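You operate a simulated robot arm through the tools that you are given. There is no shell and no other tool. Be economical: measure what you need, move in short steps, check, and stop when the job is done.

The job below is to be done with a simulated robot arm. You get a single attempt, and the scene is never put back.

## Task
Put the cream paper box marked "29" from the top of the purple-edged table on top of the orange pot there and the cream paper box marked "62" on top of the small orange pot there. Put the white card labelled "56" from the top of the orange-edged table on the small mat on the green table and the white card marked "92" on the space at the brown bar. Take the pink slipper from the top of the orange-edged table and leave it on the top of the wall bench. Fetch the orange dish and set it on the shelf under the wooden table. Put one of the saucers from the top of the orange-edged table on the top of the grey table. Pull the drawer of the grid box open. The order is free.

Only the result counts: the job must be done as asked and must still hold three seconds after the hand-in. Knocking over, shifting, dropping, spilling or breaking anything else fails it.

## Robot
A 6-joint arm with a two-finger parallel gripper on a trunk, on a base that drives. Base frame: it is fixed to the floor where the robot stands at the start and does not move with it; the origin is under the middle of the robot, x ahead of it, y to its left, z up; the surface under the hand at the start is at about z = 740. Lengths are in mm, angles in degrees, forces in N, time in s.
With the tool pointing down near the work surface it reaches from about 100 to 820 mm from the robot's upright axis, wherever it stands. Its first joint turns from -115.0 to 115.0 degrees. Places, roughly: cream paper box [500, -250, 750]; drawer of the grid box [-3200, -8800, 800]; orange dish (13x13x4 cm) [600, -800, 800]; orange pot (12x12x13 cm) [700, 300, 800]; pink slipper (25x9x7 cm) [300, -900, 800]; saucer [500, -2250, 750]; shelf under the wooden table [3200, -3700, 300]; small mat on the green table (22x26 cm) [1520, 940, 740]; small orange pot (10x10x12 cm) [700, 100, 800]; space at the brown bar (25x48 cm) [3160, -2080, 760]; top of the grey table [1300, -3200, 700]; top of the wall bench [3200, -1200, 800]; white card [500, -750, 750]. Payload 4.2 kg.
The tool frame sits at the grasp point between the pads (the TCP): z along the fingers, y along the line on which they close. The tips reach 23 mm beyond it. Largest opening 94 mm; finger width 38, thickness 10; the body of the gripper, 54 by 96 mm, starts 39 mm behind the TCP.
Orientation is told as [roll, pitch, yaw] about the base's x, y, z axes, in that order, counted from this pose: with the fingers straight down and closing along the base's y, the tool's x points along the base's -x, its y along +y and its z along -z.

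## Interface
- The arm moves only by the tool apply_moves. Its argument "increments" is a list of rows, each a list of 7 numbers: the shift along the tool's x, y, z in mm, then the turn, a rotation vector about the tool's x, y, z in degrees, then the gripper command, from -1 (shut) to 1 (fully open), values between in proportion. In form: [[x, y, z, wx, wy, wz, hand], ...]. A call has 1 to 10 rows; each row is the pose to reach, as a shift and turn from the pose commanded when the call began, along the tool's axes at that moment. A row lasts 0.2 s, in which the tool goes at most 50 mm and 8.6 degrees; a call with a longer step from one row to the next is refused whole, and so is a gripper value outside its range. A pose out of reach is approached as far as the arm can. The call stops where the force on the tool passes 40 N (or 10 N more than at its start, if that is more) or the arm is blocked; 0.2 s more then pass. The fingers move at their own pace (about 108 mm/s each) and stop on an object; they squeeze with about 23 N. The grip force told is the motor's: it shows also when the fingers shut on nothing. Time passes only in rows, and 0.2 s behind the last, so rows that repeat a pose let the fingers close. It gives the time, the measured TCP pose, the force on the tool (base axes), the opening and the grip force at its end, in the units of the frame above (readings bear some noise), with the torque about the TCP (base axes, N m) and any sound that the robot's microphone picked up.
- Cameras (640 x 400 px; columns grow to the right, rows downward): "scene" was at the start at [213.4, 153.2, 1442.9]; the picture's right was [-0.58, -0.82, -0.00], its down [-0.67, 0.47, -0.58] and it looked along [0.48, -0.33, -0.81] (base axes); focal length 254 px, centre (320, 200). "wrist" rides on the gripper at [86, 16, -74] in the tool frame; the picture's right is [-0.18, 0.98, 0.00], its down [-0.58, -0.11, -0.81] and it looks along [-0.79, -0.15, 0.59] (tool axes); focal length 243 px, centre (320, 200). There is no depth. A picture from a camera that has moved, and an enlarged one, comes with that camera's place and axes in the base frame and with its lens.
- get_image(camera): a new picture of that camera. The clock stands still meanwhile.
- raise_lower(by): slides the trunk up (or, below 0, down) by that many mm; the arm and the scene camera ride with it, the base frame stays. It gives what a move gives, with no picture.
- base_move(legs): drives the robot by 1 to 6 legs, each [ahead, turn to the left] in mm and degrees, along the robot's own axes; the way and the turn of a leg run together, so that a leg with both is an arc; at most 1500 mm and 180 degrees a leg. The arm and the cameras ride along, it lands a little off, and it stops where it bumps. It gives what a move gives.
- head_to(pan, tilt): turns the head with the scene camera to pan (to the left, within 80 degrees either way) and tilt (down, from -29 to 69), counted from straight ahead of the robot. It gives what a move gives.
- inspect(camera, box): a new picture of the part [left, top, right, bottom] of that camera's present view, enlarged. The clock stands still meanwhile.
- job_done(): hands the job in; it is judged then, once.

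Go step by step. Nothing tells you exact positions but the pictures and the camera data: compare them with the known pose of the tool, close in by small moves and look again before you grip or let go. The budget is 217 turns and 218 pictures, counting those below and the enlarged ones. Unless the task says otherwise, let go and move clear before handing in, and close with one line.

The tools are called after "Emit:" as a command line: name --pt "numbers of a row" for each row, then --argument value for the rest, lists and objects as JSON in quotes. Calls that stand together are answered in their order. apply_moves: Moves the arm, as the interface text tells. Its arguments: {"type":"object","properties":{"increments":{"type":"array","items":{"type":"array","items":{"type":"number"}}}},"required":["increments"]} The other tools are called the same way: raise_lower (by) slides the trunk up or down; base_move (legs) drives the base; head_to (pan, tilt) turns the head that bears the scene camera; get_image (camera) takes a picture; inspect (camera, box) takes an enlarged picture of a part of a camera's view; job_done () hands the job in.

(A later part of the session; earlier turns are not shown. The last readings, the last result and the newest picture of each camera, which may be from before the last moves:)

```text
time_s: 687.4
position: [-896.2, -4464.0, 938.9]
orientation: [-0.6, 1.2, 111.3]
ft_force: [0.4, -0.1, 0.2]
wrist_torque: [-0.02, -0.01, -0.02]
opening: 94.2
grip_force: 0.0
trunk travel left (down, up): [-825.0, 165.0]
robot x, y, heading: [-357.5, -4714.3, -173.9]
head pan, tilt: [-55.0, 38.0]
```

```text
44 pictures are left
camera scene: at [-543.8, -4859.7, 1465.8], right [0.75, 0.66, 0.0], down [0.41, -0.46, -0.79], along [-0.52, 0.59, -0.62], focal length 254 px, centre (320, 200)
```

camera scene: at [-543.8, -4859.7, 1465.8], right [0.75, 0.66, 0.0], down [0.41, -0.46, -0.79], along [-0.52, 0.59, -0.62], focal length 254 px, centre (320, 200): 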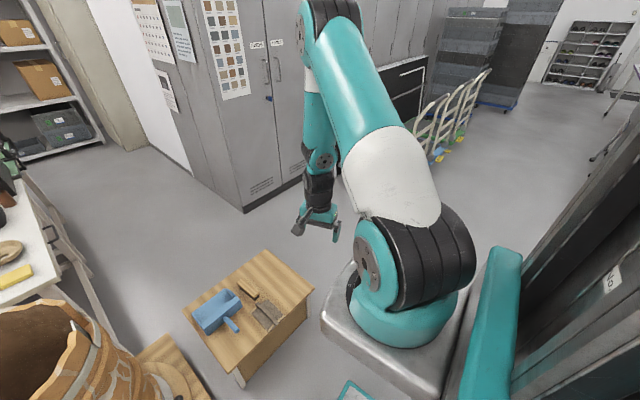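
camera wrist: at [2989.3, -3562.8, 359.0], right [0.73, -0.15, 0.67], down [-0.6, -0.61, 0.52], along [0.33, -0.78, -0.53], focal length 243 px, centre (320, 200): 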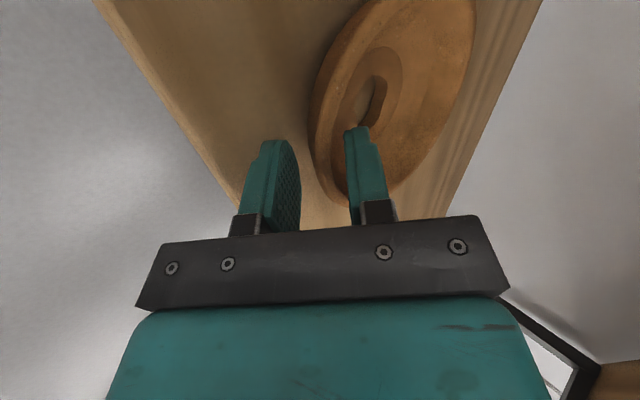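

Emit:
base_move --legs '[[0, -96], [1500, 0], [1000, 0]]'

Emit:
head_to --pan -30 --tilt 35

Emit:
get_image --camera "scene"

```text
time_s: 703.6
position: [74.4, -1752.5, 937.2]
orientation: [-0.6, 1.1, 11.8]
ft_force: [0.1, -0.6, 0.0]
wrist_torque: [0.02, 0.05, -0.02]
opening: 94.3
grip_force: 0.0
trunk travel left (down, up): [-825.0, 165.0]
robot x, y, heading: [-262.5, -2239.5, 86.8]
head pan, tilt: [-55.0, 38.0]
```

```text
time_s: 704.5
position: [74.0, -1751.7, 938.1]
orientation: [-0.6, 1.2, 11.8]
ft_force: [-0.4, -0.2, -0.3]
wrist_torque: [-0.02, 0.0, -0.04]
opening: 93.9
grip_force: 0.1
trunk travel left (down, up): [-825.0, 165.0]
robot x, y, heading: [-263.2, -2241.7, 86.6]
head pan, tilt: [-30.0, 35.0]
```

```text
43 pictures are left
camera scene: at [-397.5, -2004.5, 1470.4], right [0.84, -0.55, 0.0], down [-0.32, -0.48, -0.82], along [0.45, 0.68, -0.57], focal length 254 px, centre (320, 200)
```

scene: 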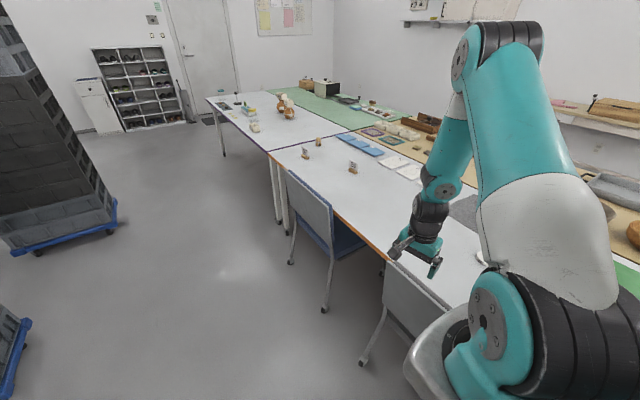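

Turn to face the table here and look for the saucers.

Emit:
base_move --legs '[[0, -86.6]]'

Emit:
head_to --pan 10 --tilt 45

Emit:
get_image --camera "scene"

```text
time_s: 706.2
position: [211.2, -1882.3, 937.6]
orientation: [-0.6, 1.2, -6.6]
ft_force: [-0.2, 0.6, 0.4]
wrist_torque: [0.0, -0.04, 0.02]
opening: 93.9
grip_force: 0.0
trunk travel left (down, up): [-825.0, 165.0]
robot x, y, heading: [-266.1, -2235.6, 68.4]
head pan, tilt: [-30.0, 35.0]
stopped in leg 1: the robot was blocked; the commanded pose is now the measured one
```

```text
time_s: 707.2
position: [209.9, -1882.9, 940.3]
orientation: [-0.7, 1.1, -6.5]
ft_force: [-0.2, -0.6, -0.5]
wrist_torque: [-0.02, 0.01, -0.01]
opening: 94.1
grip_force: 0.0
trunk travel left (down, up): [-825.0, 165.0]
robot x, y, heading: [-260.8, -2238.7, 68.4]
head pan, tilt: [10.0, 45.0]
```

```text
42 pictures are left
camera scene: at [-369.4, -1948.5, 1455.6], right [0.98, -0.2, 0.0], down [-0.14, -0.69, -0.71], along [0.14, 0.69, -0.71], focal length 254 px, centre (320, 200)
```

scene: 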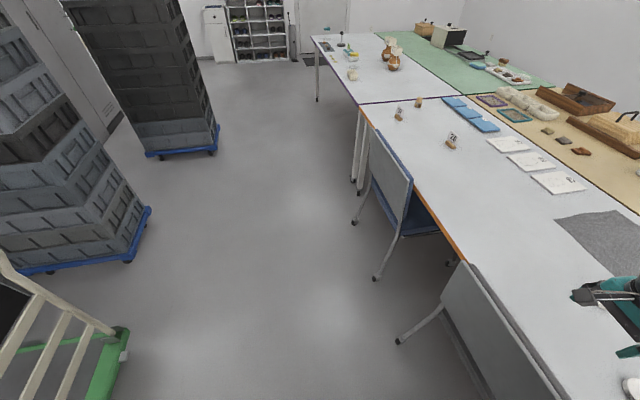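

The chair at (65..140,-1800..-2030) is in the way. Back off, then turn and look.

Emit:
base_move --legs '[[-260, 0], [0, -68.4]]'

Emit:
head_to --pan 30 --tilt 40

Emit:
get_image --camera "scene"

```text
time_s: 712.0
position: [157.0, -2778.5, 938.9]
orientation: [-0.6, 1.2, -73.7]
ft_force: [-0.3, -0.7, -0.6]
wrist_torque: [0.03, -0.03, -0.02]
opening: 94.0
grip_force: 0.0
trunk travel left (down, up): [-825.0, 165.0]
robot x, y, heading: [-357.6, -2481.2, 1.3]
head pan, tilt: [10.0, 45.0]
```

```text
time_s: 712.9
position: [157.5, -2777.6, 938.5]
orientation: [-0.7, 1.1, -73.6]
ft_force: [-0.3, -0.1, 0.0]
wrist_torque: [0.0, 0.0, 0.03]
opening: 94.0
grip_force: 0.1
trunk travel left (down, up): [-825.0, 165.0]
robot x, y, heading: [-354.4, -2478.9, 1.3]
head pan, tilt: [30.0, 40.0]
```

```text
41 pictures are left
camera scene: at [-133.6, -2238.5, 1462.8], right [0.52, -0.86, 0.0], down [-0.55, -0.33, -0.77], along [0.66, 0.4, -0.64], focal length 254 px, centre (320, 200)
```

scene: 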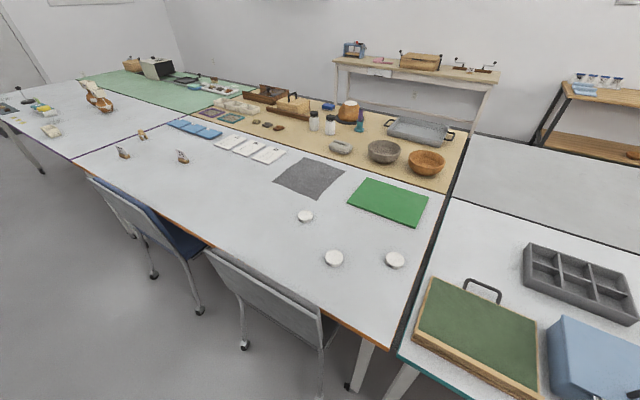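

Three saucers; the nearest is at ≈(463,-2179). Advance 130 mm and bring the hand over it.

Emit:
base_move --legs '[[130, -1.3]]'

Emit:
apply_moves --pt "35 24 0 -0.7 -1.1 0 1" --pt "70 48 0 -0.7 -1.1 0 1" --pt "108 72 0 -0.7 -1.1 0 1" --pt "146 97 0 -0.7 -1.1 0 1" --pt "185 122 0 -0.7 -1.1 0 1" --pt "224 147 0 -0.7 -1.1 0 1"

Emit:
apply_moves --pt "38 26 0 0 0 0 1" --pt "76 52 0 0 0 0 1" --pt "114 78 5 0 0 0 1" --pt "152 104 15 0 0 0 1" --pt "190 130 25 0 0 0 1" --pt "224 152 38 0 0 0 1"

Emit:
get_image --camera "wrist"

Emit:
inspect --camera "scene" --box '[270, 180, 470, 320]'

```text
time_s: 714.1
position: [282.1, -2787.4, 938.3]
orientation: [-0.6, 1.1, -75.0]
ft_force: [0.5, -0.6, -0.5]
wrist_torque: [0.01, -0.01, 0.03]
opening: 94.2
grip_force: 0.1
trunk travel left (down, up): [-825.0, 165.0]
robot x, y, heading: [-228.9, -2479.9, -0.0]
head pan, tilt: [30.0, 40.0]
```

```text
time_s: 715.5
position: [370.0, -2534.5, 942.3]
orientation: [0.0, 0.1, -75.1]
ft_force: [-1.1, 0.6, 0.1]
wrist_torque: [-0.01, -0.03, 0.02]
opening: 94.1
grip_force: 0.1
trunk travel left (down, up): [-825.0, 165.0]
robot x, y, heading: [-226.6, -2480.8, -0.0]
head pan, tilt: [30.0, 40.0]
```

```text
time_s: 717.0
position: [456.7, -2277.5, 905.0]
orientation: [0.2, 0.1, -75.1]
ft_force: [-0.1, 0.0, 0.0]
wrist_torque: [-0.01, -0.03, -0.02]
opening: 93.8
grip_force: 0.2
trunk travel left (down, up): [-825.0, 165.0]
robot x, y, heading: [-223.7, -2481.6, -0.1]
head pan, tilt: [30.0, 40.0]
```

```text
40 pictures are left
camera wrist: at [448.6, -2189.9, 980.9], right [1.0, 0.08, 0.0], down [0.04, -0.59, 0.81], along [0.06, -0.8, -0.59], focal length 243 px, centre (320, 200)
```

wrist: 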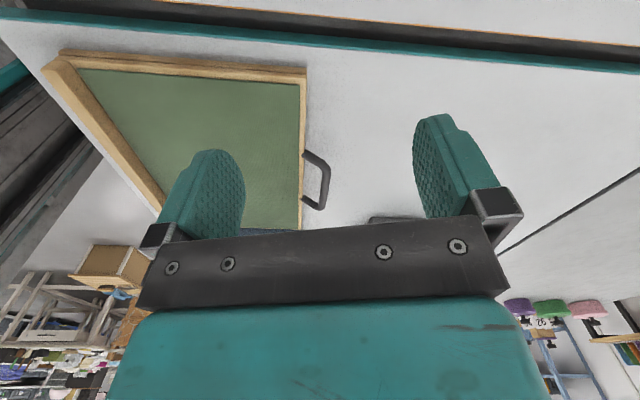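

```text
2.86 times, centred on (370, 250) of scene
camera zoom: at [3.2, -2242.6, 1463.0], right [0.5, -0.87, 0.0], down [-0.56, -0.32, -0.77], along [0.66, 0.38, -0.64], focal length 725 px, centre (177, 57)
```

zoom: 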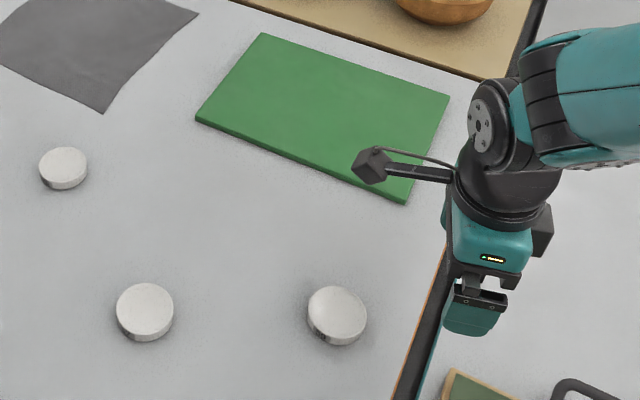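

The saucer is a ~64 mm puck, ~15 mm high, at ≈(451,-2181). Move over it and descend part way, then check.

Emit:
apply_moves --pt "30 6 5 0 0 0 1" --pt "62 13 20 0 0 0 1" --pt "94 19 45 0 0 0 1" --pt "94 19 80 0 0 0 1" --pt "94 19 105 0 0 0 1"

Emit:
inspect --camera "scene" --box '[330, 210, 450, 300]'

Emit:
get_image --camera "wrist"

```text
time_s: 718.1
position: [449.7, -2181.5, 797.3]
orientation: [0.2, 0.1, -75.0]
ft_force: [0.2, 0.0, 0.5]
wrist_torque: [0.01, -0.05, 0.01]
opening: 93.9
grip_force: 0.1
trunk travel left (down, up): [-825.0, 165.0]
robot x, y, heading: [-227.2, -2479.3, -0.1]
head pan, tilt: [30.0, 40.0]
```

```text
4.44 times, centred on (390, 255) of scene
camera zoom: at [3.2, -2242.1, 1462.9], right [0.5, -0.87, 0.0], down [-0.56, -0.32, -0.77], along [0.66, 0.38, -0.64], focal length 1127 px, centre (9, -44)
```

zoom: 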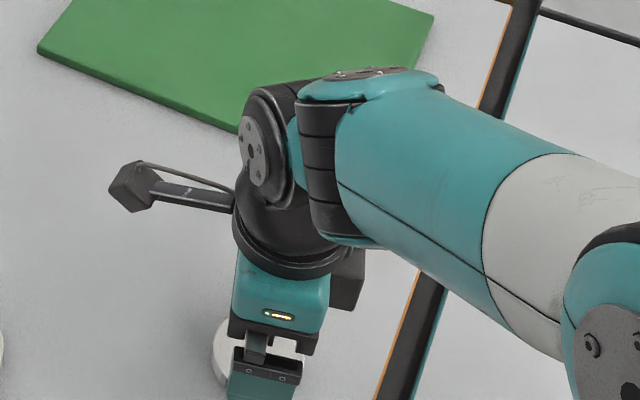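

```text
37 pictures are left
camera wrist: at [441.9, -2093.7, 873.5], right [1.0, 0.08, 0.0], down [0.04, -0.59, 0.81], along [0.06, -0.8, -0.59], focal length 243 px, centre (320, 200)
```

wrist: 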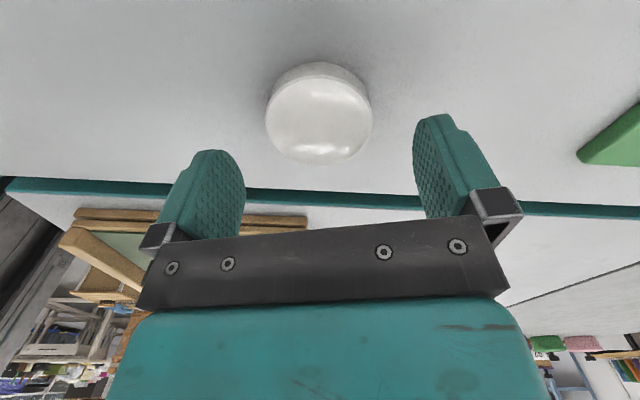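

Perfectly centred. Descend, grip, lift.

Emit:
apply_moves --pt "-1 0 18 0 0 0 1" --pt "-1 0 31 0 0 0 1"

Emit:
apply_moves --pt "0 0 0 0 0 0 0.5" --pt "0 0 0 0 0 0 0.2" --pt "0 0 0 0 0 0 -1" --pt "0 0 0 0 0 0 -1" --pt "0 0 0 0 0 0 -1"

Emit:
apply_moves --pt "0 0 -3 0 0 0 -1" --pt "0 0 -9 0 0 0 -1" --pt "0 0 -18 0 0 0 -1" --pt "0 0 -31 0 0 0 -1" --pt "0 0 -49 0 0 0 -1" --pt "0 0 -72 0 0 0 -1" --pt "0 0 -100 0 0 0 -1" --pt "0 0 -132 0 0 0 -1" --pt "0 0 -165 0 0 0 -1"

Emit:
get_image --camera "wrist"

```text
time_s: 718.8
position: [449.7, -2182.7, 768.3]
orientation: [0.2, -0.1, -75.0]
ft_force: [0.5, -0.4, 0.1]
wrist_torque: [0.01, 0.02, -0.01]
opening: 93.8
grip_force: 0.1
trunk travel left (down, up): [-825.0, 165.0]
robot x, y, heading: [-225.8, -2479.0, 0.1]
head pan, tilt: [30.0, 40.0]
```

```text
time_s: 720.0
position: [450.7, -2183.1, 768.6]
orientation: [0.1, 0.0, -75.0]
ft_force: [0.0, -0.4, 0.0]
wrist_torque: [-0.01, 0.0, 0.03]
opening: 60.7
grip_force: 22.6
trunk travel left (down, up): [-825.0, 165.0]
robot x, y, heading: [-221.2, -2478.9, -0.2]
head pan, tilt: [30.0, 40.0]
```

```text
time_s: 722.0
position: [448.6, -2182.1, 931.2]
orientation: [0.1, 0.0, -75.0]
ft_force: [-0.6, 0.2, -1.6]
wrist_torque: [-0.01, -0.01, -0.04]
opening: 60.6
grip_force: 22.7
trunk travel left (down, up): [-825.0, 165.0]
robot x, y, heading: [-225.7, -2474.8, -0.1]
head pan, tilt: [30.0, 40.0]
```

```text
36 pictures are left
camera wrist: at [441.7, -2094.0, 1007.1], right [1.0, 0.08, 0.0], down [0.04, -0.59, 0.81], along [0.06, -0.8, -0.59], focal length 243 px, centre (320, 200)
```

wrist: 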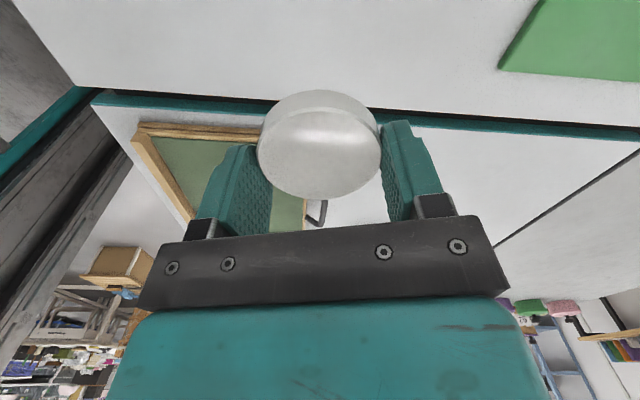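

Saucer held. Bring the arm to carry position and drive to the end of the grey table.

Emit:
apply_moves --pt "-12 -6 0 0 0 0 -1" --pt "-40 -20 0 0 0 0 -1" --pt "-78 -41 0 0 0 0 -1" --pt "-117 -62 0 0 0 0 -1" --pt "-156 -83 0 0 0 0 -1" --pt "-195 -104 0 0 0 0 -1" --pt "-234 -125 0 0 0 0 -1" --pt "-270 -145 0 0 0 0 -1" --pt "-298 -161 0 0 0 0 -1"

Emit:
apply_moves --pt "-20 -11 0 0 0 0 -1" --pt "-58 -31 0 0 0 0 -1" --pt "-97 -53 0 0 0 0 -1" --pt "-136 -74 0 0 0 0 -1" --pt "-175 -95 0 0 0 0 -1" --pt "-214 -116 0 0 0 0 -1" --pt "-244 -132 0 0 0 0 -1" --pt "-256 -140 0 0 0 0 -1"

Emit:
base_move --legs '[[-150, 0], [0, -90], [1500, 0], [700, 0], [0, 90], [1300, 0]]'

Emit:
head_to --pan 60 --tilt 35

Emit:
get_image --camera "scene"

```text
time_s: 724.0
position: [370.1, -2510.2, 933.6]
orientation: [0.1, 0.0, -75.1]
ft_force: [-0.2, 0.4, -0.8]
wrist_torque: [-0.03, 0.02, 0.02]
opening: 60.6
grip_force: 23.1
trunk travel left (down, up): [-825.0, 165.0]
robot x, y, heading: [-224.8, -2481.4, 0.1]
head pan, tilt: [30.0, 40.0]
```

```text
time_s: 725.8
position: [303.1, -2796.6, 933.0]
orientation: [0.1, 0.0, -74.9]
ft_force: [-0.2, -0.7, -0.2]
wrist_torque: [0.0, 0.04, -0.01]
opening: 60.5
grip_force: 23.8
trunk travel left (down, up): [-825.0, 165.0]
robot x, y, heading: [-227.7, -2476.4, -0.4]
head pan, tilt: [30.0, 40.0]
```

```text
time_s: 751.3
position: [1344.1, -5100.2, 934.1]
orientation: [0.1, 0.1, -78.4]
ft_force: [0.5, 0.1, -0.3]
wrist_torque: [0.03, 0.02, 0.01]
opening: 60.4
grip_force: 23.0
trunk travel left (down, up): [-825.0, 165.0]
robot x, y, heading: [837.1, -4755.2, -3.6]
head pan, tilt: [30.0, 40.0]
```

```text
time_s: 752.2
position: [1343.8, -5100.2, 933.0]
orientation: [0.1, 0.1, -78.4]
ft_force: [0.4, 0.1, -0.5]
wrist_torque: [-0.02, 0.01, 0.03]
opening: 60.4
grip_force: 23.2
trunk travel left (down, up): [-825.0, 165.0]
robot x, y, heading: [835.1, -4754.1, -3.6]
head pan, tilt: [60.0, 35.0]
```

```text
35 pictures are left
camera scene: at [1050.9, -4494.6, 1470.4], right [0.83, -0.55, 0.0], down [-0.32, -0.48, -0.82], along [0.45, 0.68, -0.57], focal length 254 px, centre (320, 200)
```

scene: 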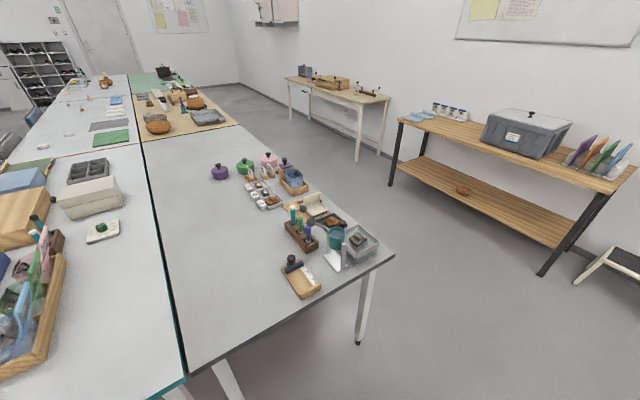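

Free area at ≈(1080,-3760). Turn to face the table end and advance.

Emit:
base_move --legs '[[0, 93.6], [225, 0]]'

Emit:
head_to --pan -15 --tilt 45

Emit:
get_image --camera "scene"

```text
time_s: 757.9
position: [1149.2, -3997.3, 932.7]
orientation: [0.1, 0.0, 15.3]
ft_force: [-0.9, 0.0, -1.8]
wrist_torque: [0.0, 0.03, -0.02]
opening: 60.5
grip_force: 23.0
trunk travel left (down, up): [-825.0, 165.0]
robot x, y, heading: [832.2, -4521.9, 90.2]
head pan, tilt: [60.0, 35.0]
```

```text
time_s: 759.4
position: [1149.7, -3997.6, 933.5]
orientation: [0.0, 0.1, 15.2]
ft_force: [-0.1, 1.0, -1.1]
wrist_torque: [-0.01, 0.03, -0.02]
opening: 60.6
grip_force: 22.7
trunk travel left (down, up): [-825.0, 165.0]
robot x, y, heading: [835.5, -4524.6, 90.3]
head pan, tilt: [-15.0, 45.0]
```

```text
34 pictures are left
camera scene: at [663.2, -4295.3, 1455.6], right [0.97, -0.25, 0.0], down [-0.18, -0.68, -0.71], along [0.18, 0.68, -0.71], focal length 254 px, centre (320, 200)
```

scene: 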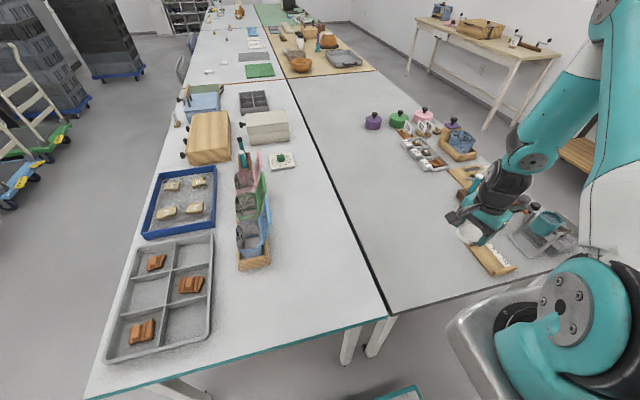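

Move over the free area and lower.

Emit:
apply_moves --pt "-1 10 0 0 0 0 -1" --pt "-5 40 0 0 0 0 -1" --pt "-10 82 0 0 0 0 -1" --pt "-15 126 10 0 0 0 -1" --pt "-20 169 30 0 0 0 -1" --pt "-25 210 55 0 0 0 -1" --pt "-29 244 85 0 0 0 -1" --pt "-32 265 115 0 0 0 -1" --pt "-32 269 138 0 0 0 -1"

Emit:
get_image --camera "scene"

Emit:
apply_moves --pt "0 0 6 0 0 0 -1" --pt "0 0 13 0 0 0 -1" --pt "0 0 19 0 0 0 -1"

Emit:
apply_moves --pt "0 0 2 0 0 0 -1" --pt "0 0 4 0 0 0 -1" --pt "0 0 6 0 0 0 -1"

```text
time_s: 761.4
position: [1108.1, -3729.8, 794.8]
orientation: [0.2, 0.0, 15.3]
ft_force: [0.2, -0.5, -1.5]
wrist_torque: [0.03, 0.01, 0.0]
opening: 60.3
grip_force: 23.4
trunk travel left (down, up): [-825.0, 165.0]
robot x, y, heading: [834.9, -4526.7, 89.9]
head pan, tilt: [-15.0, 45.0]
```

```text
33 pictures are left
camera scene: at [663.2, -4295.6, 1455.7], right [0.97, -0.26, 0.0], down [-0.18, -0.68, -0.71], along [0.18, 0.68, -0.71], focal length 254 px, centre (320, 200)
```

scene: 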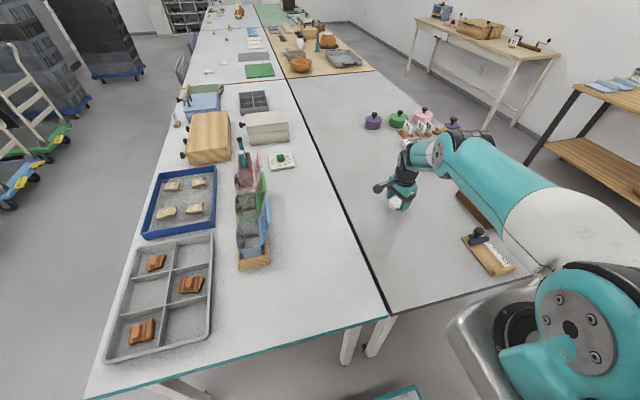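

```text
time_s: 762.2
position: [1108.6, -3729.6, 776.4]
orientation: [0.0, 0.1, 15.3]
ft_force: [-0.2, 0.2, -0.8]
wrist_torque: [0.03, 0.0, -0.05]
opening: 60.4
grip_force: 22.6
trunk travel left (down, up): [-825.0, 165.0]
robot x, y, heading: [833.1, -4526.1, 90.3]
head pan, tilt: [-15.0, 45.0]
```

```text
time_s: 763.0
position: [1111.0, -3728.6, 769.6]
orientation: [0.0, 0.0, 15.2]
ft_force: [-0.5, 0.3, -0.9]
wrist_torque: [0.0, 0.02, -0.02]
opening: 60.5
grip_force: 23.1
trunk travel left (down, up): [-825.0, 165.0]
robot x, y, heading: [834.8, -4525.5, 90.1]
head pan, tilt: [-15.0, 45.0]
```

Emit:
apply_moves --pt "0 0 1 0 0 0 -1" --pt "0 0 2 0 0 0 -1"

Emit:
apply_moves --pt "0 0 1 0 0 0 -1" --pt "0 0 2 0 0 0 -1"

Emit:
apply_moves --pt "0 0 0.7 0 0 0 -1" --pt "0 0 1.4 0 0 0 -1"

```text
time_s: 763.6
position: [1108.7, -3729.0, 769.4]
orientation: [0.0, 0.0, 15.3]
ft_force: [0.3, 0.9, 0.8]
wrist_torque: [-0.07, -0.06, -0.02]
opening: 60.5
grip_force: 23.2
trunk travel left (down, up): [-825.0, 165.0]
robot x, y, heading: [835.4, -4525.5, 90.2]
head pan, tilt: [-15.0, 45.0]
```

```text
time_s: 764.2
position: [1109.8, -3728.6, 769.5]
orientation: [0.2, 0.0, 15.4]
ft_force: [-2.6, -3.7, 15.9]
wrist_torque: [-0.13, 0.06, 0.11]
opening: 60.3
grip_force: 22.4
trunk travel left (down, up): [-825.0, 165.0]
robot x, y, heading: [838.1, -4526.0, 90.2]
head pan, tilt: [-15.0, 45.0]
```

```text
time_s: 764.8
position: [1110.2, -3728.2, 766.8]
orientation: [0.2, 0.0, 15.3]
ft_force: [0.1, 0.8, 16.0]
wrist_torque: [-0.01, -0.02, 0.15]
opening: 60.5
grip_force: 22.5
trunk travel left (down, up): [-825.0, 165.0]
robot x, y, heading: [838.9, -4529.1, 90.2]
head pan, tilt: [-15.0, 45.0]
```

Contact. Release, rise, retract.

Emit:
apply_moves --pt "0 0 -1 0 0 0 -1" --pt "0 0 -1 0 0 0 0.5" --pt "0 0 -1 0 0 0 0.8" --pt "0 0 -6 0 0 0 0.9" --pt "0 0 -25 0 0 0 0.9" --pt "0 0 -65 0 0 0 0.9" --pt "0 0 -110 0 0 0 1" --pt "0 0 -155 0 0 0 1" --pt "0 0 -172 0 0 0 1"

Emit:
apply_moves --pt "5 -42 0 0 0 0 1" --pt "10 -84 0 0 0 0 1" --pt "15 -126 0 0 0 0 1" --pt "20 -168 0 0 0 0 1" --pt "25 -210 0 0 0 0 1" --pt "30 -250 0 0 0 0 1"

Emit:
get_image --camera "scene"

Emit:
base_move --legs '[[-350, 0], [0, 130]]'

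Emit:
head_to --pan 0 --tilt 15

Emit:
get_image --camera "scene"

```text
time_s: 766.8
position: [1109.7, -3729.7, 938.7]
orientation: [0.0, 0.1, 15.4]
ft_force: [0.5, -0.2, 0.3]
wrist_torque: [-0.06, 0.01, 0.0]
opening: 94.0
grip_force: 0.0
trunk travel left (down, up): [-825.0, 165.0]
robot x, y, heading: [831.5, -4527.7, 90.1]
head pan, tilt: [-15.0, 45.0]
```

```text
time_s: 768.2
position: [1146.3, -3976.9, 936.9]
orientation: [0.1, 0.1, 15.4]
ft_force: [-0.1, 1.0, -0.1]
wrist_torque: [-0.01, -0.04, -0.01]
opening: 94.1
grip_force: 0.1
trunk travel left (down, up): [-825.0, 165.0]
robot x, y, heading: [833.6, -4526.5, 90.1]
head pan, tilt: [-15.0, 45.0]
```

```text
32 pictures are left
camera scene: at [663.0, -4295.0, 1455.5], right [0.97, -0.26, 0.0], down [-0.18, -0.68, -0.71], along [0.18, 0.68, -0.71], focal length 254 px, centre (320, 200)
```

scene: 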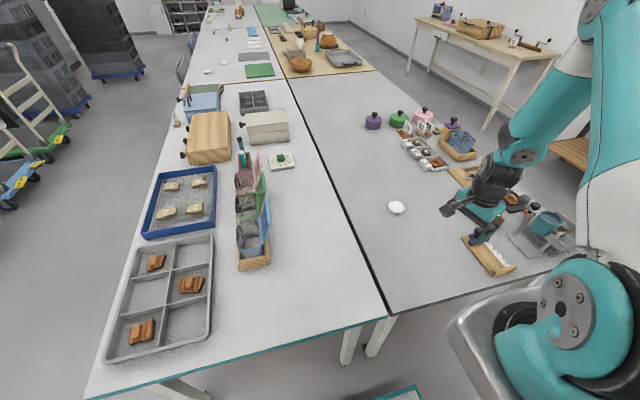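

```text
time_s: 772.9
position: [642.4, -4275.1, 936.1]
orientation: [0.1, 0.2, 62.4]
ft_force: [-0.3, 0.0, -0.3]
wrist_torque: [0.01, 0.03, -0.01]
opening: 93.9
grip_force: 0.1
trunk travel left (down, up): [-825.0, 165.0]
robot x, y, heading: [832.8, -4877.5, 136.9]
head pan, tilt: [-15.0, 45.0]
stopped in leg 2: the robot was blocked; the commanded pose is now the measured one
```

```text
time_s: 773.9
position: [642.9, -4274.3, 937.4]
orientation: [0.0, 0.2, 62.4]
ft_force: [0.4, -0.4, 0.9]
wrist_torque: [0.01, -0.01, 0.0]
opening: 93.9
grip_force: 0.1
trunk travel left (down, up): [-825.0, 165.0]
robot x, y, heading: [831.9, -4878.1, 137.1]
head pan, tilt: [0.0, 15.0]
```

```text
31 pictures are left
camera scene: at [522.3, -4851.5, 1502.3], right [0.68, 0.73, 0.0], down [0.19, -0.18, -0.97], along [-0.7, 0.66, -0.26], focal length 254 px, centre (320, 200)
```

scene: 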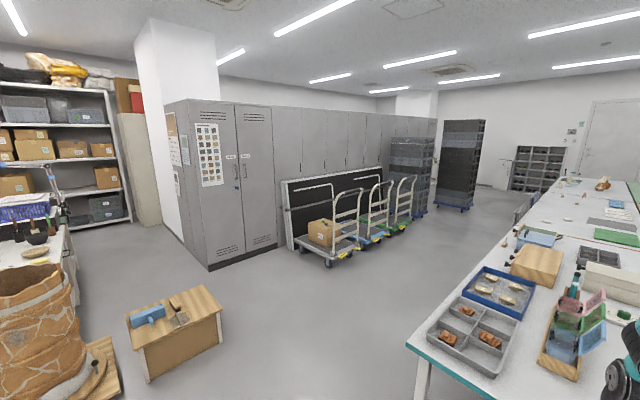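

Saucer is on the grey table. The rear bumped a neighbouring table edge; move forward, get into the open floor, and look south toward the drawer.

Emit:
base_move --legs '[[150, 0], [0, 43], [850, 0], [0, 90]]'

Emit:
get_image --camera "scene"

```text
time_s: 785.2
position: [-439.3, -5317.8, 936.6]
orientation: [0.1, 0.1, -164.8]
ft_force: [0.2, 0.1, 0.3]
wrist_torque: [-0.02, -0.02, 0.04]
opening: 94.1
grip_force: 0.0
trunk travel left (down, up): [-825.0, 165.0]
robot x, y, heading: [-120.2, -4770.2, -90.6]
head pan, tilt: [0.0, 15.0]
```

```text
30 pictures are left
camera scene: at [69.8, -5017.7, 1502.4], right [-1.0, 0.01, 0.0], down [0.0, 0.26, -0.97], along [-0.01, -0.97, -0.26], focal length 254 px, centre (320, 200)
```

scene: 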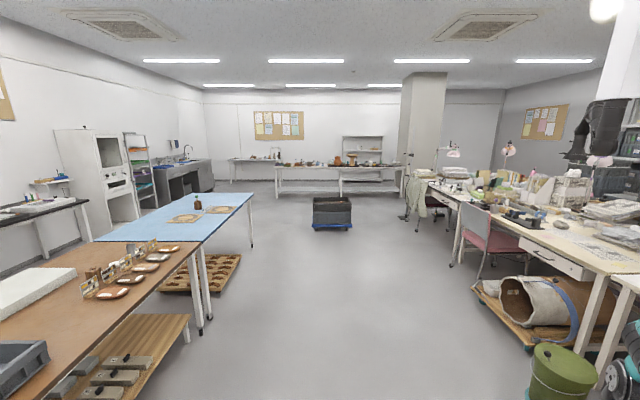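

Inspect the right area where the grid box should be.

Emit:
inspect --camera "scene" --box '[390, 130, 640, 270]'

```text
2.56 times, centred on (515, 200) of scene
camera zoom: at [69.8, -5017.7, 1502.4], right [-1.0, 0.01, 0.0], down [0.0, 0.26, -0.97], along [-0.01, -0.97, -0.26], focal length 649 px, centre (-179, 200)
```

zoom: 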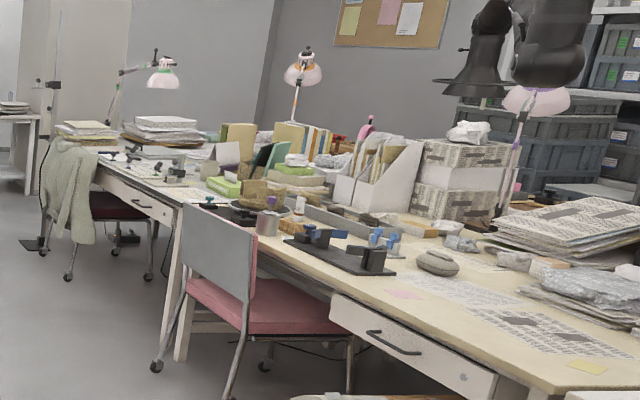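

Drive south about 2.6 m and look to the west side.

Emit:
base_move --legs '[[1500, 0], [1300, 0]]'

Emit:
head_to --pan -50 --tilt 20

Emit:
get_image --camera "scene"

```text
time_s: 798.7
position: [-492.9, -8106.4, 936.1]
orientation: [0.1, 0.2, -166.1]
ft_force: [-0.3, 0.1, -0.4]
wrist_torque: [0.0, -0.01, 0.02]
opening: 94.1
grip_force: 0.0
trunk travel left (down, up): [-825.0, 165.0]
robot x, y, heading: [-164.8, -7568.0, -91.6]
head pan, tilt: [0.0, 15.0]
```

```text
time_s: 799.9
position: [-493.7, -8106.0, 936.5]
orientation: [0.2, 0.1, -166.1]
ft_force: [-0.2, 0.1, 0.0]
wrist_torque: [0.02, 0.02, 0.0]
opening: 93.9
grip_force: 0.0
trunk travel left (down, up): [-825.0, 165.0]
robot x, y, heading: [-169.4, -7568.5, -91.5]
head pan, tilt: [-50.0, 20.0]
```

```text
28 pictures are left
camera scene: at [-48.5, -7780.1, 1494.3], right [-0.62, 0.78, 0.0], down [0.27, 0.21, -0.94], along [-0.74, -0.58, -0.34], focal length 254 px, centre (320, 200)
```

scene: 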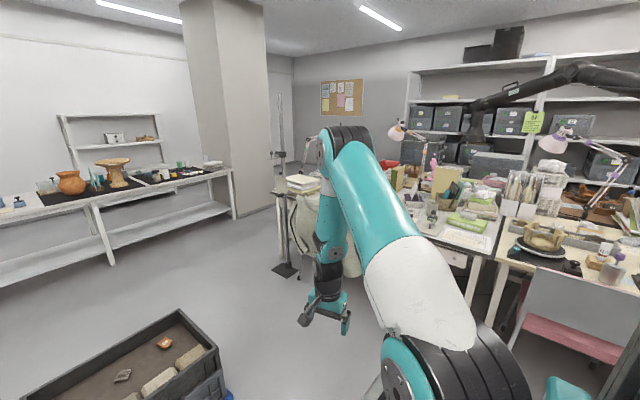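

Drive between the dolly and the desks to about (-880,-8850) and look west.

Emit:
base_move --legs '[[0, -27.5], [1460, 0], [0, 29]]'

Emit:
head_to --pan -75 --tilt 20

Emit:
get_image --camera "scene"

```text
time_s: 805.7
position: [-1090.8, -8639.8, 936.4]
orientation: [0.2, 0.3, 171.0]
ft_force: [0.1, 1.0, -0.3]
wrist_torque: [-0.04, -0.08, -0.06]
opening: 93.9
grip_force: 0.1
trunk travel left (down, up): [-825.0, 165.0]
robot x, y, heading: [-617.3, -8255.4, -109.6]
head pan, tilt: [-50.0, 20.0]
stopped in leg 2: the robot was blocked; the commanded pose is now the measured one
```

```text
time_s: 806.6
position: [-1090.7, -8640.8, 935.5]
orientation: [0.1, 0.2, 171.0]
ft_force: [0.4, 0.1, -0.2]
wrist_torque: [0.03, 0.02, 0.01]
opening: 94.2
grip_force: 0.0
trunk travel left (down, up): [-825.0, 165.0]
robot x, y, heading: [-613.1, -8251.8, -109.6]
head pan, tilt: [-75.0, 20.0]
```

```text
27 pictures are left
camera scene: at [-572.0, -8454.9, 1494.3], right [0.08, 1.0, 0.0], down [0.34, -0.03, -0.94], along [-0.94, 0.07, -0.34], focal length 254 px, centre (320, 200)
```

scene: 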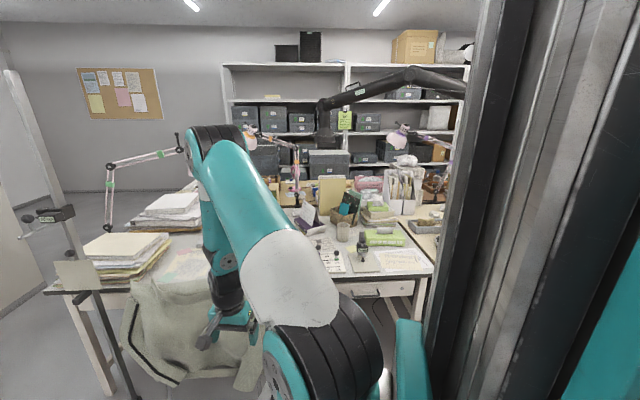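

Emit:
inspect --camera "scene" --box '[210, 80, 470, 230]'

```text
2.46 times, centred on (340, 155) of scene
camera zoom: at [-572.0, -8454.9, 1494.3], right [0.08, 1.0, 0.0], down [0.34, -0.03, -0.94], along [-0.94, 0.07, -0.34], focal length 624 px, centre (271, 311)
```

zoom: 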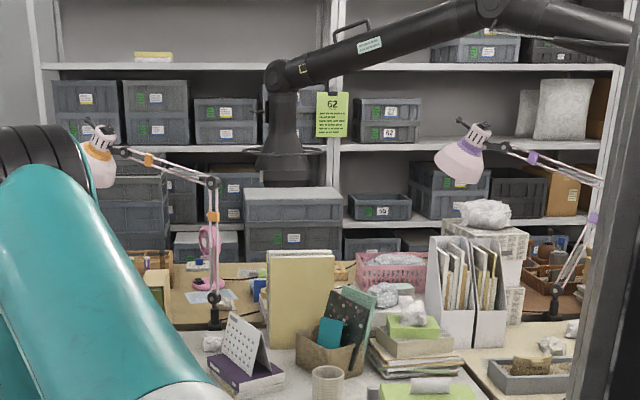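

Raise for clearance, shift west, and go south through the gap to about (-920,-9700), then face west.

Emit:
raise_lower --by 120

Emit:
base_move --legs '[[-80, 0], [0, -70.4], [310, 0], [0, 90], [1480, 0], [0, -90]]'

Emit:
head_to --pan -30 --tilt 20

Emit:
get_image --camera "scene"

```text
time_s: 808.1
position: [-1091.1, -8639.9, 1055.5]
orientation: [0.1, 0.1, 171.0]
ft_force: [0.1, 0.3, -0.3]
wrist_torque: [0.02, 0.0, -0.01]
opening: 93.9
grip_force: 0.1
trunk travel left (down, up): [-945.0, 45.0]
robot x, y, heading: [-613.6, -8253.6, -109.4]
head pan, tilt: [-75.0, 20.0]
```

```text
time_s: 827.6
position: [-1527.6, -9468.5, 1056.6]
orientation: [1.4, 1.4, 114.6]
ft_force: [-1.4, -1.7, -1.0]
wrist_torque: [0.01, -0.12, 0.04]
opening: 93.9
grip_force: 0.1
trunk travel left (down, up): [-945.0, 45.0]
robot x, y, heading: [-938.8, -9649.0, -166.5]
head pan, tilt: [-75.0, 20.0]
stopped in leg 6: the force on the tool passed its limit at 108 N (the readings are from after the stop); the commanded pose is now the measured one
```

```text
time_s: 828.8
position: [-1528.1, -9467.8, 1055.4]
orientation: [1.3, 1.2, 114.7]
ft_force: [-1.7, -2.8, -1.8]
wrist_torque: [0.07, -0.1, 0.06]
opening: 93.9
grip_force: 0.0
trunk travel left (down, up): [-945.0, 45.0]
robot x, y, heading: [-939.6, -9650.6, -166.8]
head pan, tilt: [-30.0, 20.0]
```

```text
25 pictures are left
camera scene: at [-1130.6, -9848.4, 1614.2], right [0.29, 0.96, 0.0], down [0.33, -0.1, -0.94], along [-0.9, 0.27, -0.34], focal length 254 px, centre (320, 200)
```

scene: 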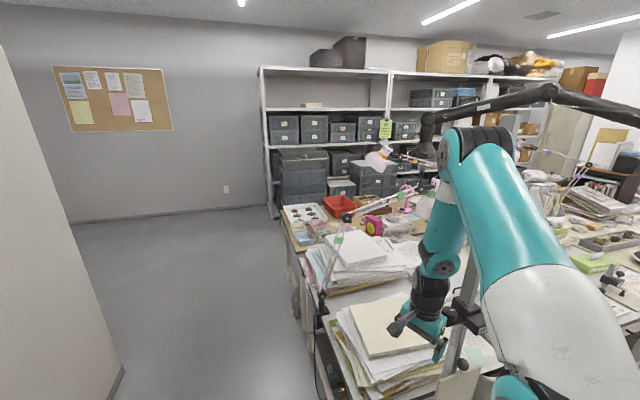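

The hand touched the lamp stand. Turn back left away from it, then zoom to the candidate box.

Emit:
base_move --legs '[[0, 18]]'

Emit:
head_to --pan -50 --tilt 20

Emit:
get_image --camera "scene"

Emit:
inspect --camera "scene" --box '[260, 120, 460, 260]'

```text
time_s: 830.1
position: [-1554.0, -9657.1, 1055.4]
orientation: [1.3, 1.2, 132.5]
ft_force: [0.8, 0.6, -0.9]
wrist_torque: [0.03, -0.03, 0.02]
opening: 94.0
grip_force: 0.0
trunk travel left (down, up): [-945.0, 45.0]
robot x, y, heading: [-942.1, -9649.0, -148.5]
head pan, tilt: [-30.0, 20.0]
```

```text
time_s: 831.0
position: [-1555.6, -9657.5, 1056.6]
orientation: [1.3, 1.3, 132.5]
ft_force: [0.0, 1.0, 0.1]
wrist_torque: [0.04, -0.01, 0.02]
opening: 94.2
grip_force: 0.1
trunk travel left (down, up): [-945.0, 45.0]
robot x, y, heading: [-941.6, -9650.4, -148.8]
head pan, tilt: [-50.0, 20.0]
```

```text
24 pictures are left
camera scene: at [-1055.0, -9866.1, 1614.3], right [0.32, 0.95, 0.0], down [0.32, -0.11, -0.94], along [-0.89, 0.3, -0.34], focal length 254 px, centre (320, 200)
```

scene: 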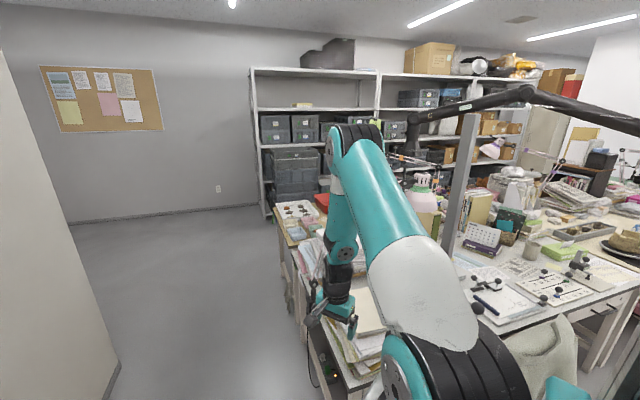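

```text
2.86 times, centred on (360, 190) of scene
camera zoom: at [-1055.0, -9866.1, 1614.3], right [0.32, 0.95, 0.0], down [0.32, -0.11, -0.94], along [-0.89, 0.3, -0.34], focal length 725 px, centre (206, 229)
```

zoom: 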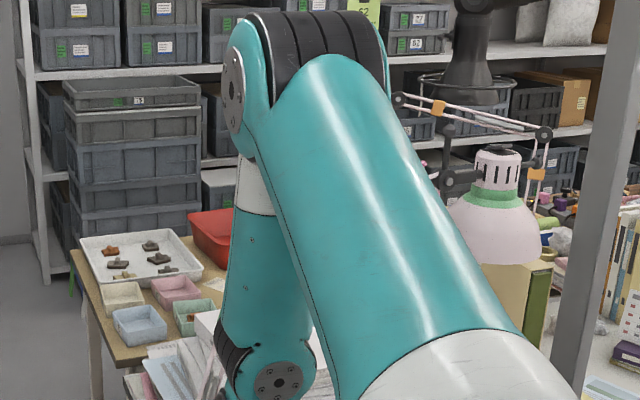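

The target spot is hidden behind the arm. Turn the base left and pan the head further right to see past it.

Emit:
base_move --legs '[[0, 28]]'

Emit:
head_to --pan -80 --tilt 20

Emit:
get_image --camera "scene"

Emit:
inspect --camera "scene" --box '[280, 140, 480, 260]'

```text
time_s: 832.8
position: [-1479.2, -9946.7, 1056.0]
orientation: [1.2, 1.2, 160.7]
ft_force: [-0.2, -0.3, -0.3]
wrist_torque: [-0.01, 0.01, 0.03]
opening: 94.0
grip_force: 0.0
trunk travel left (down, up): [-945.0, 45.0]
robot x, y, heading: [-946.2, -9653.0, -120.5]
head pan, tilt: [-50.0, 20.0]
```

```text
time_s: 833.7
position: [-1479.3, -9946.4, 1056.5]
orientation: [1.3, 1.2, 160.7]
ft_force: [0.5, -0.5, -0.8]
wrist_torque: [0.01, -0.01, 0.01]
opening: 94.0
grip_force: 0.1
trunk travel left (down, up): [-945.0, 45.0]
robot x, y, heading: [-938.6, -9651.3, -120.5]
head pan, tilt: [-80.0, 20.0]
```

```text
22 pictures are left
camera scene: at [-934.5, -9847.9, 1614.3], right [0.35, 0.94, 0.0], down [0.32, -0.12, -0.94], along [-0.88, 0.33, -0.34], focal length 254 px, centre (320, 200)
```

scene: 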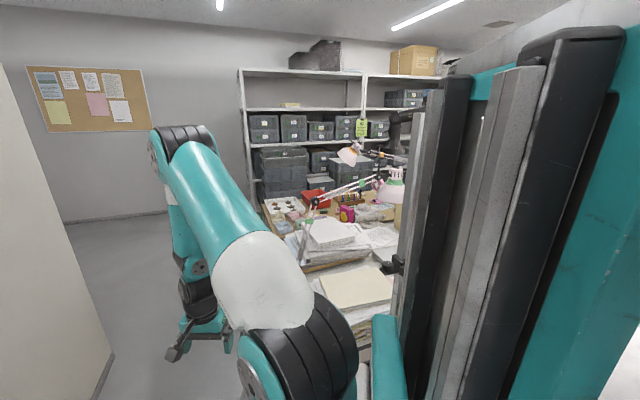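

```text
3.20 times, centred on (380, 200) of scene
camera zoom: at [-934.5, -9847.9, 1614.3], right [0.35, 0.94, 0.0], down [0.32, -0.12, -0.94], along [-0.88, 0.33, -0.34], focal length 812 px, centre (128, 200)
```

zoom: 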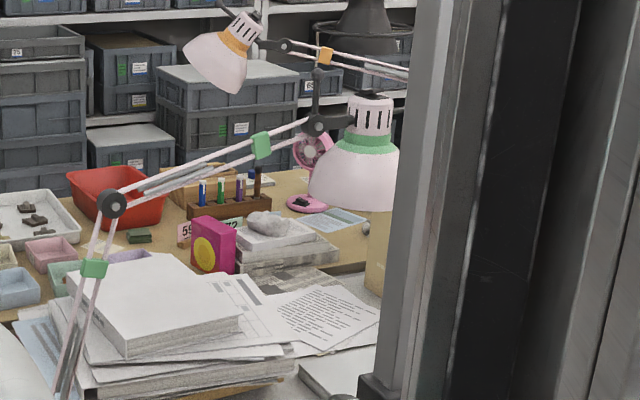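

The grid-like wooden box with bottles seems at ≈(-3100,-8790). Approach from the open floor on its south side: drive west along y≈−10040.

Emit:
base_move --legs '[[0, -29.5], [780, 0], [0, -30], [1560, 0]]'

Emit:
head_to --pan -75 --tilt 30

Emit:
get_image --camera "scene"

```text
refused: 1560 is not a number from -1500 to 1500
```

```text
time_s: 834.5
position: [-1479.7, -9946.7, 1057.1]
orientation: [1.2, 1.2, 160.6]
ft_force: [-0.3, -0.6, -0.1]
wrist_torque: [0.0, -0.03, -0.04]
opening: 94.3
grip_force: 0.1
trunk travel left (down, up): [-945.0, 45.0]
robot x, y, heading: [-938.8, -9651.5, -120.5]
head pan, tilt: [-75.0, 30.0]
```

```text
20 pictures are left
camera scene: at [-934.4, -9856.2, 1598.2], right [0.27, 0.96, 0.0], down [0.48, -0.13, -0.87], along [-0.83, 0.23, -0.5], focal length 254 px, centre (320, 200)
```

scene: 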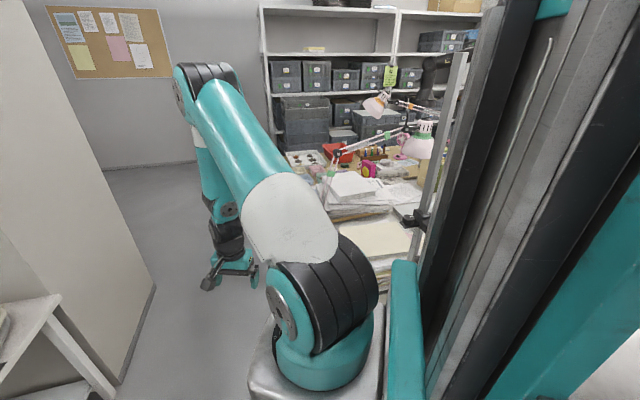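

Emit:
base_move --legs '[[0, -29.5], [760, 0], [0, -30], [1480, 0]]'

Emit:
get_image --camera "scene"

```text
time_s: 848.4
position: [-3614.1, -9727.3, 1055.8]
orientation: [1.3, 1.2, 101.9]
ft_force: [0.2, 0.3, 0.1]
wrist_torque: [-0.01, -0.04, -0.03]
opening: 94.0
grip_force: 0.0
trunk travel left (down, up): [-945.0, 45.0]
robot x, y, heading: [-3082.0, -10036.6, -179.4]
head pan, tilt: [-75.0, 30.0]
```

```text
19 pictures are left
camera scene: at [-3255.0, -10144.6, 1598.2], right [0.96, 0.27, 0.0], down [0.13, -0.48, -0.87], along [-0.23, 0.83, -0.5], focal length 254 px, centre (320, 200)
```

scene: 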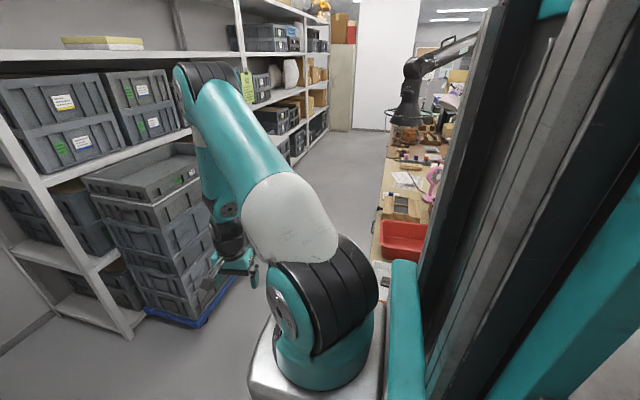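

There is an aisle between the shelves and the wooden work table; the grid box is at ≈(-3135,-8700) on the table's edge. Enter the aisle heading north.

Emit:
base_move --legs '[[640, 0], [0, -90.6], [1100, 0]]'

Emit:
head_to --pan -50 --tilt 45

Emit:
get_image --camera "scene"

```text
time_s: 861.1
position: [-3395.7, -8419.1, 1056.7]
orientation: [1.3, 1.2, 10.9]
ft_force: [0.2, -0.6, -0.9]
wrist_torque: [0.01, 0.01, -0.04]
opening: 93.9
grip_force: 0.1
trunk travel left (down, up): [-945.0, 45.0]
robot x, y, heading: [-3711.8, -8947.4, 89.8]
head pan, tilt: [-75.0, 30.0]
```

```text
time_s: 862.0
position: [-3396.3, -8419.7, 1056.4]
orientation: [1.3, 1.2, 10.9]
ft_force: [0.7, -0.4, -0.2]
wrist_torque: [0.0, 0.0, 0.0]
opening: 94.1
grip_force: 0.0
trunk travel left (down, up): [-945.0, 45.0]
robot x, y, heading: [-3711.2, -8950.0, 89.9]
head pan, tilt: [-50.0, 45.0]
```

```text
18 pictures are left
camera scene: at [-3842.9, -8742.8, 1575.6], right [0.64, -0.77, 0.0], down [-0.54, -0.45, -0.71], along [0.54, 0.45, -0.71], focal length 254 px, centre (320, 200)
```

scene: 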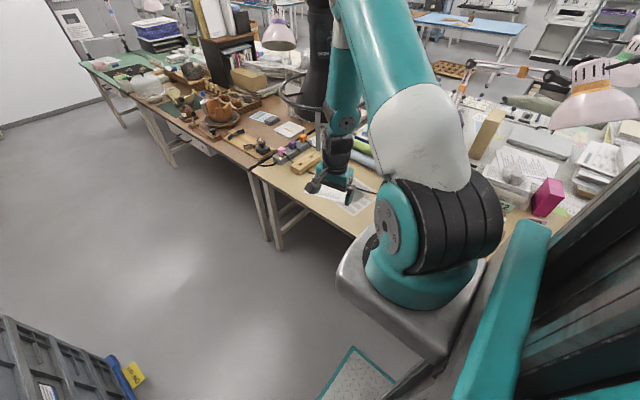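

Back up 300 mm so that the wrist camera faces the grid box.

Emit:
base_move --legs '[[-310, 0]]'

Emit:
get_image --camera "wrist"

Emit:
head_to --pan -50 --tilt 38

Emit:
get_image --camera "scene"

```text
time_s: 864.1
position: [-3397.1, -8728.3, 1056.8]
orientation: [1.3, 1.3, 11.1]
ft_force: [0.0, 0.0, -0.3]
wrist_torque: [-0.01, 0.04, 0.0]
opening: 93.9
grip_force: 0.1
trunk travel left (down, up): [-945.0, 45.0]
robot x, y, heading: [-3713.2, -9258.4, 90.1]
head pan, tilt: [-50.0, 45.0]
```

```text
17 pictures are left
camera wrist: at [-3485.4, -8729.4, 1134.2], right [-0.01, 1.0, 0.02], down [0.61, -0.01, 0.79], along [0.79, 0.02, -0.61], focal length 243 px, centre (320, 200)
```

wrist: 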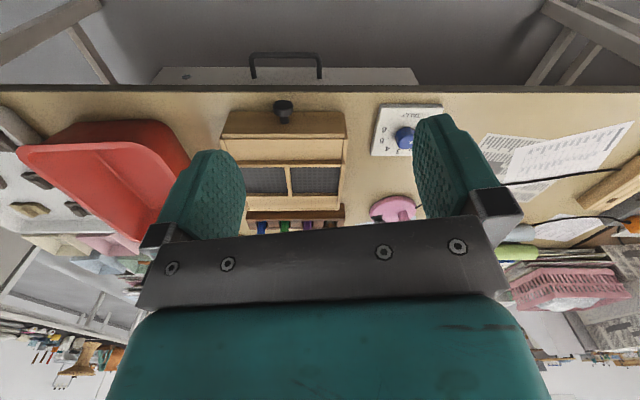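

```text
time_s: 864.8
position: [-3398.8, -8727.1, 1056.1]
orientation: [1.4, 1.2, 11.2]
ft_force: [0.7, 0.9, 0.1]
wrist_torque: [-0.01, 0.02, 0.01]
opening: 94.0
grip_force: 0.0
trunk travel left (down, up): [-945.0, 45.0]
robot x, y, heading: [-3715.5, -9254.5, 90.0]
head pan, tilt: [-50.0, 38.0]
```

```text
16 pictures are left
camera scene: at [-3840.4, -9048.4, 1585.8], right [0.64, -0.77, 0.0], down [-0.47, -0.4, -0.79], along [0.6, 0.51, -0.62], focal length 254 px, centre (320, 200)
```

scene: 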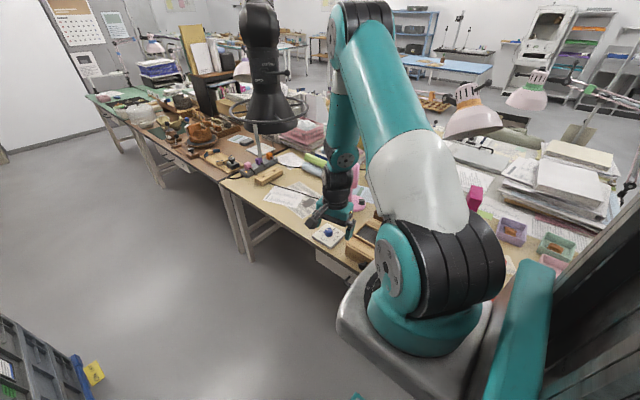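

The grid box has a front drawer with a black knob facing the aisle. Zoom in.

Emit:
inspect --camera "wrist" --box '[210, 80, 360, 220]'

```text
2.86 times, centred on (285, 150) of wrist
camera zoom: at [-3485.4, -8729.5, 1134.3], right [-0.01, 1.0, 0.02], down [0.61, -0.01, 0.79], along [0.79, 0.02, -0.61], focal length 693 px, centre (420, 343)
```

zoom: 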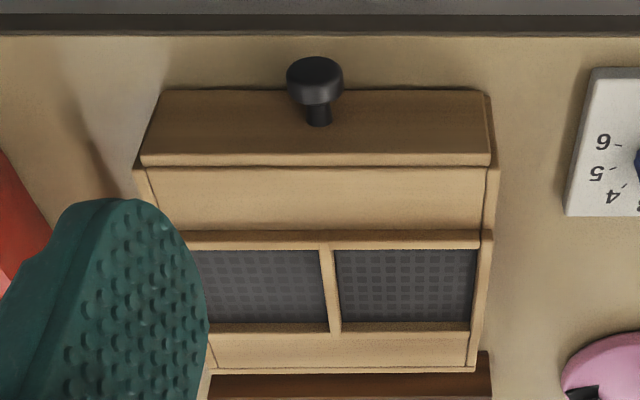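

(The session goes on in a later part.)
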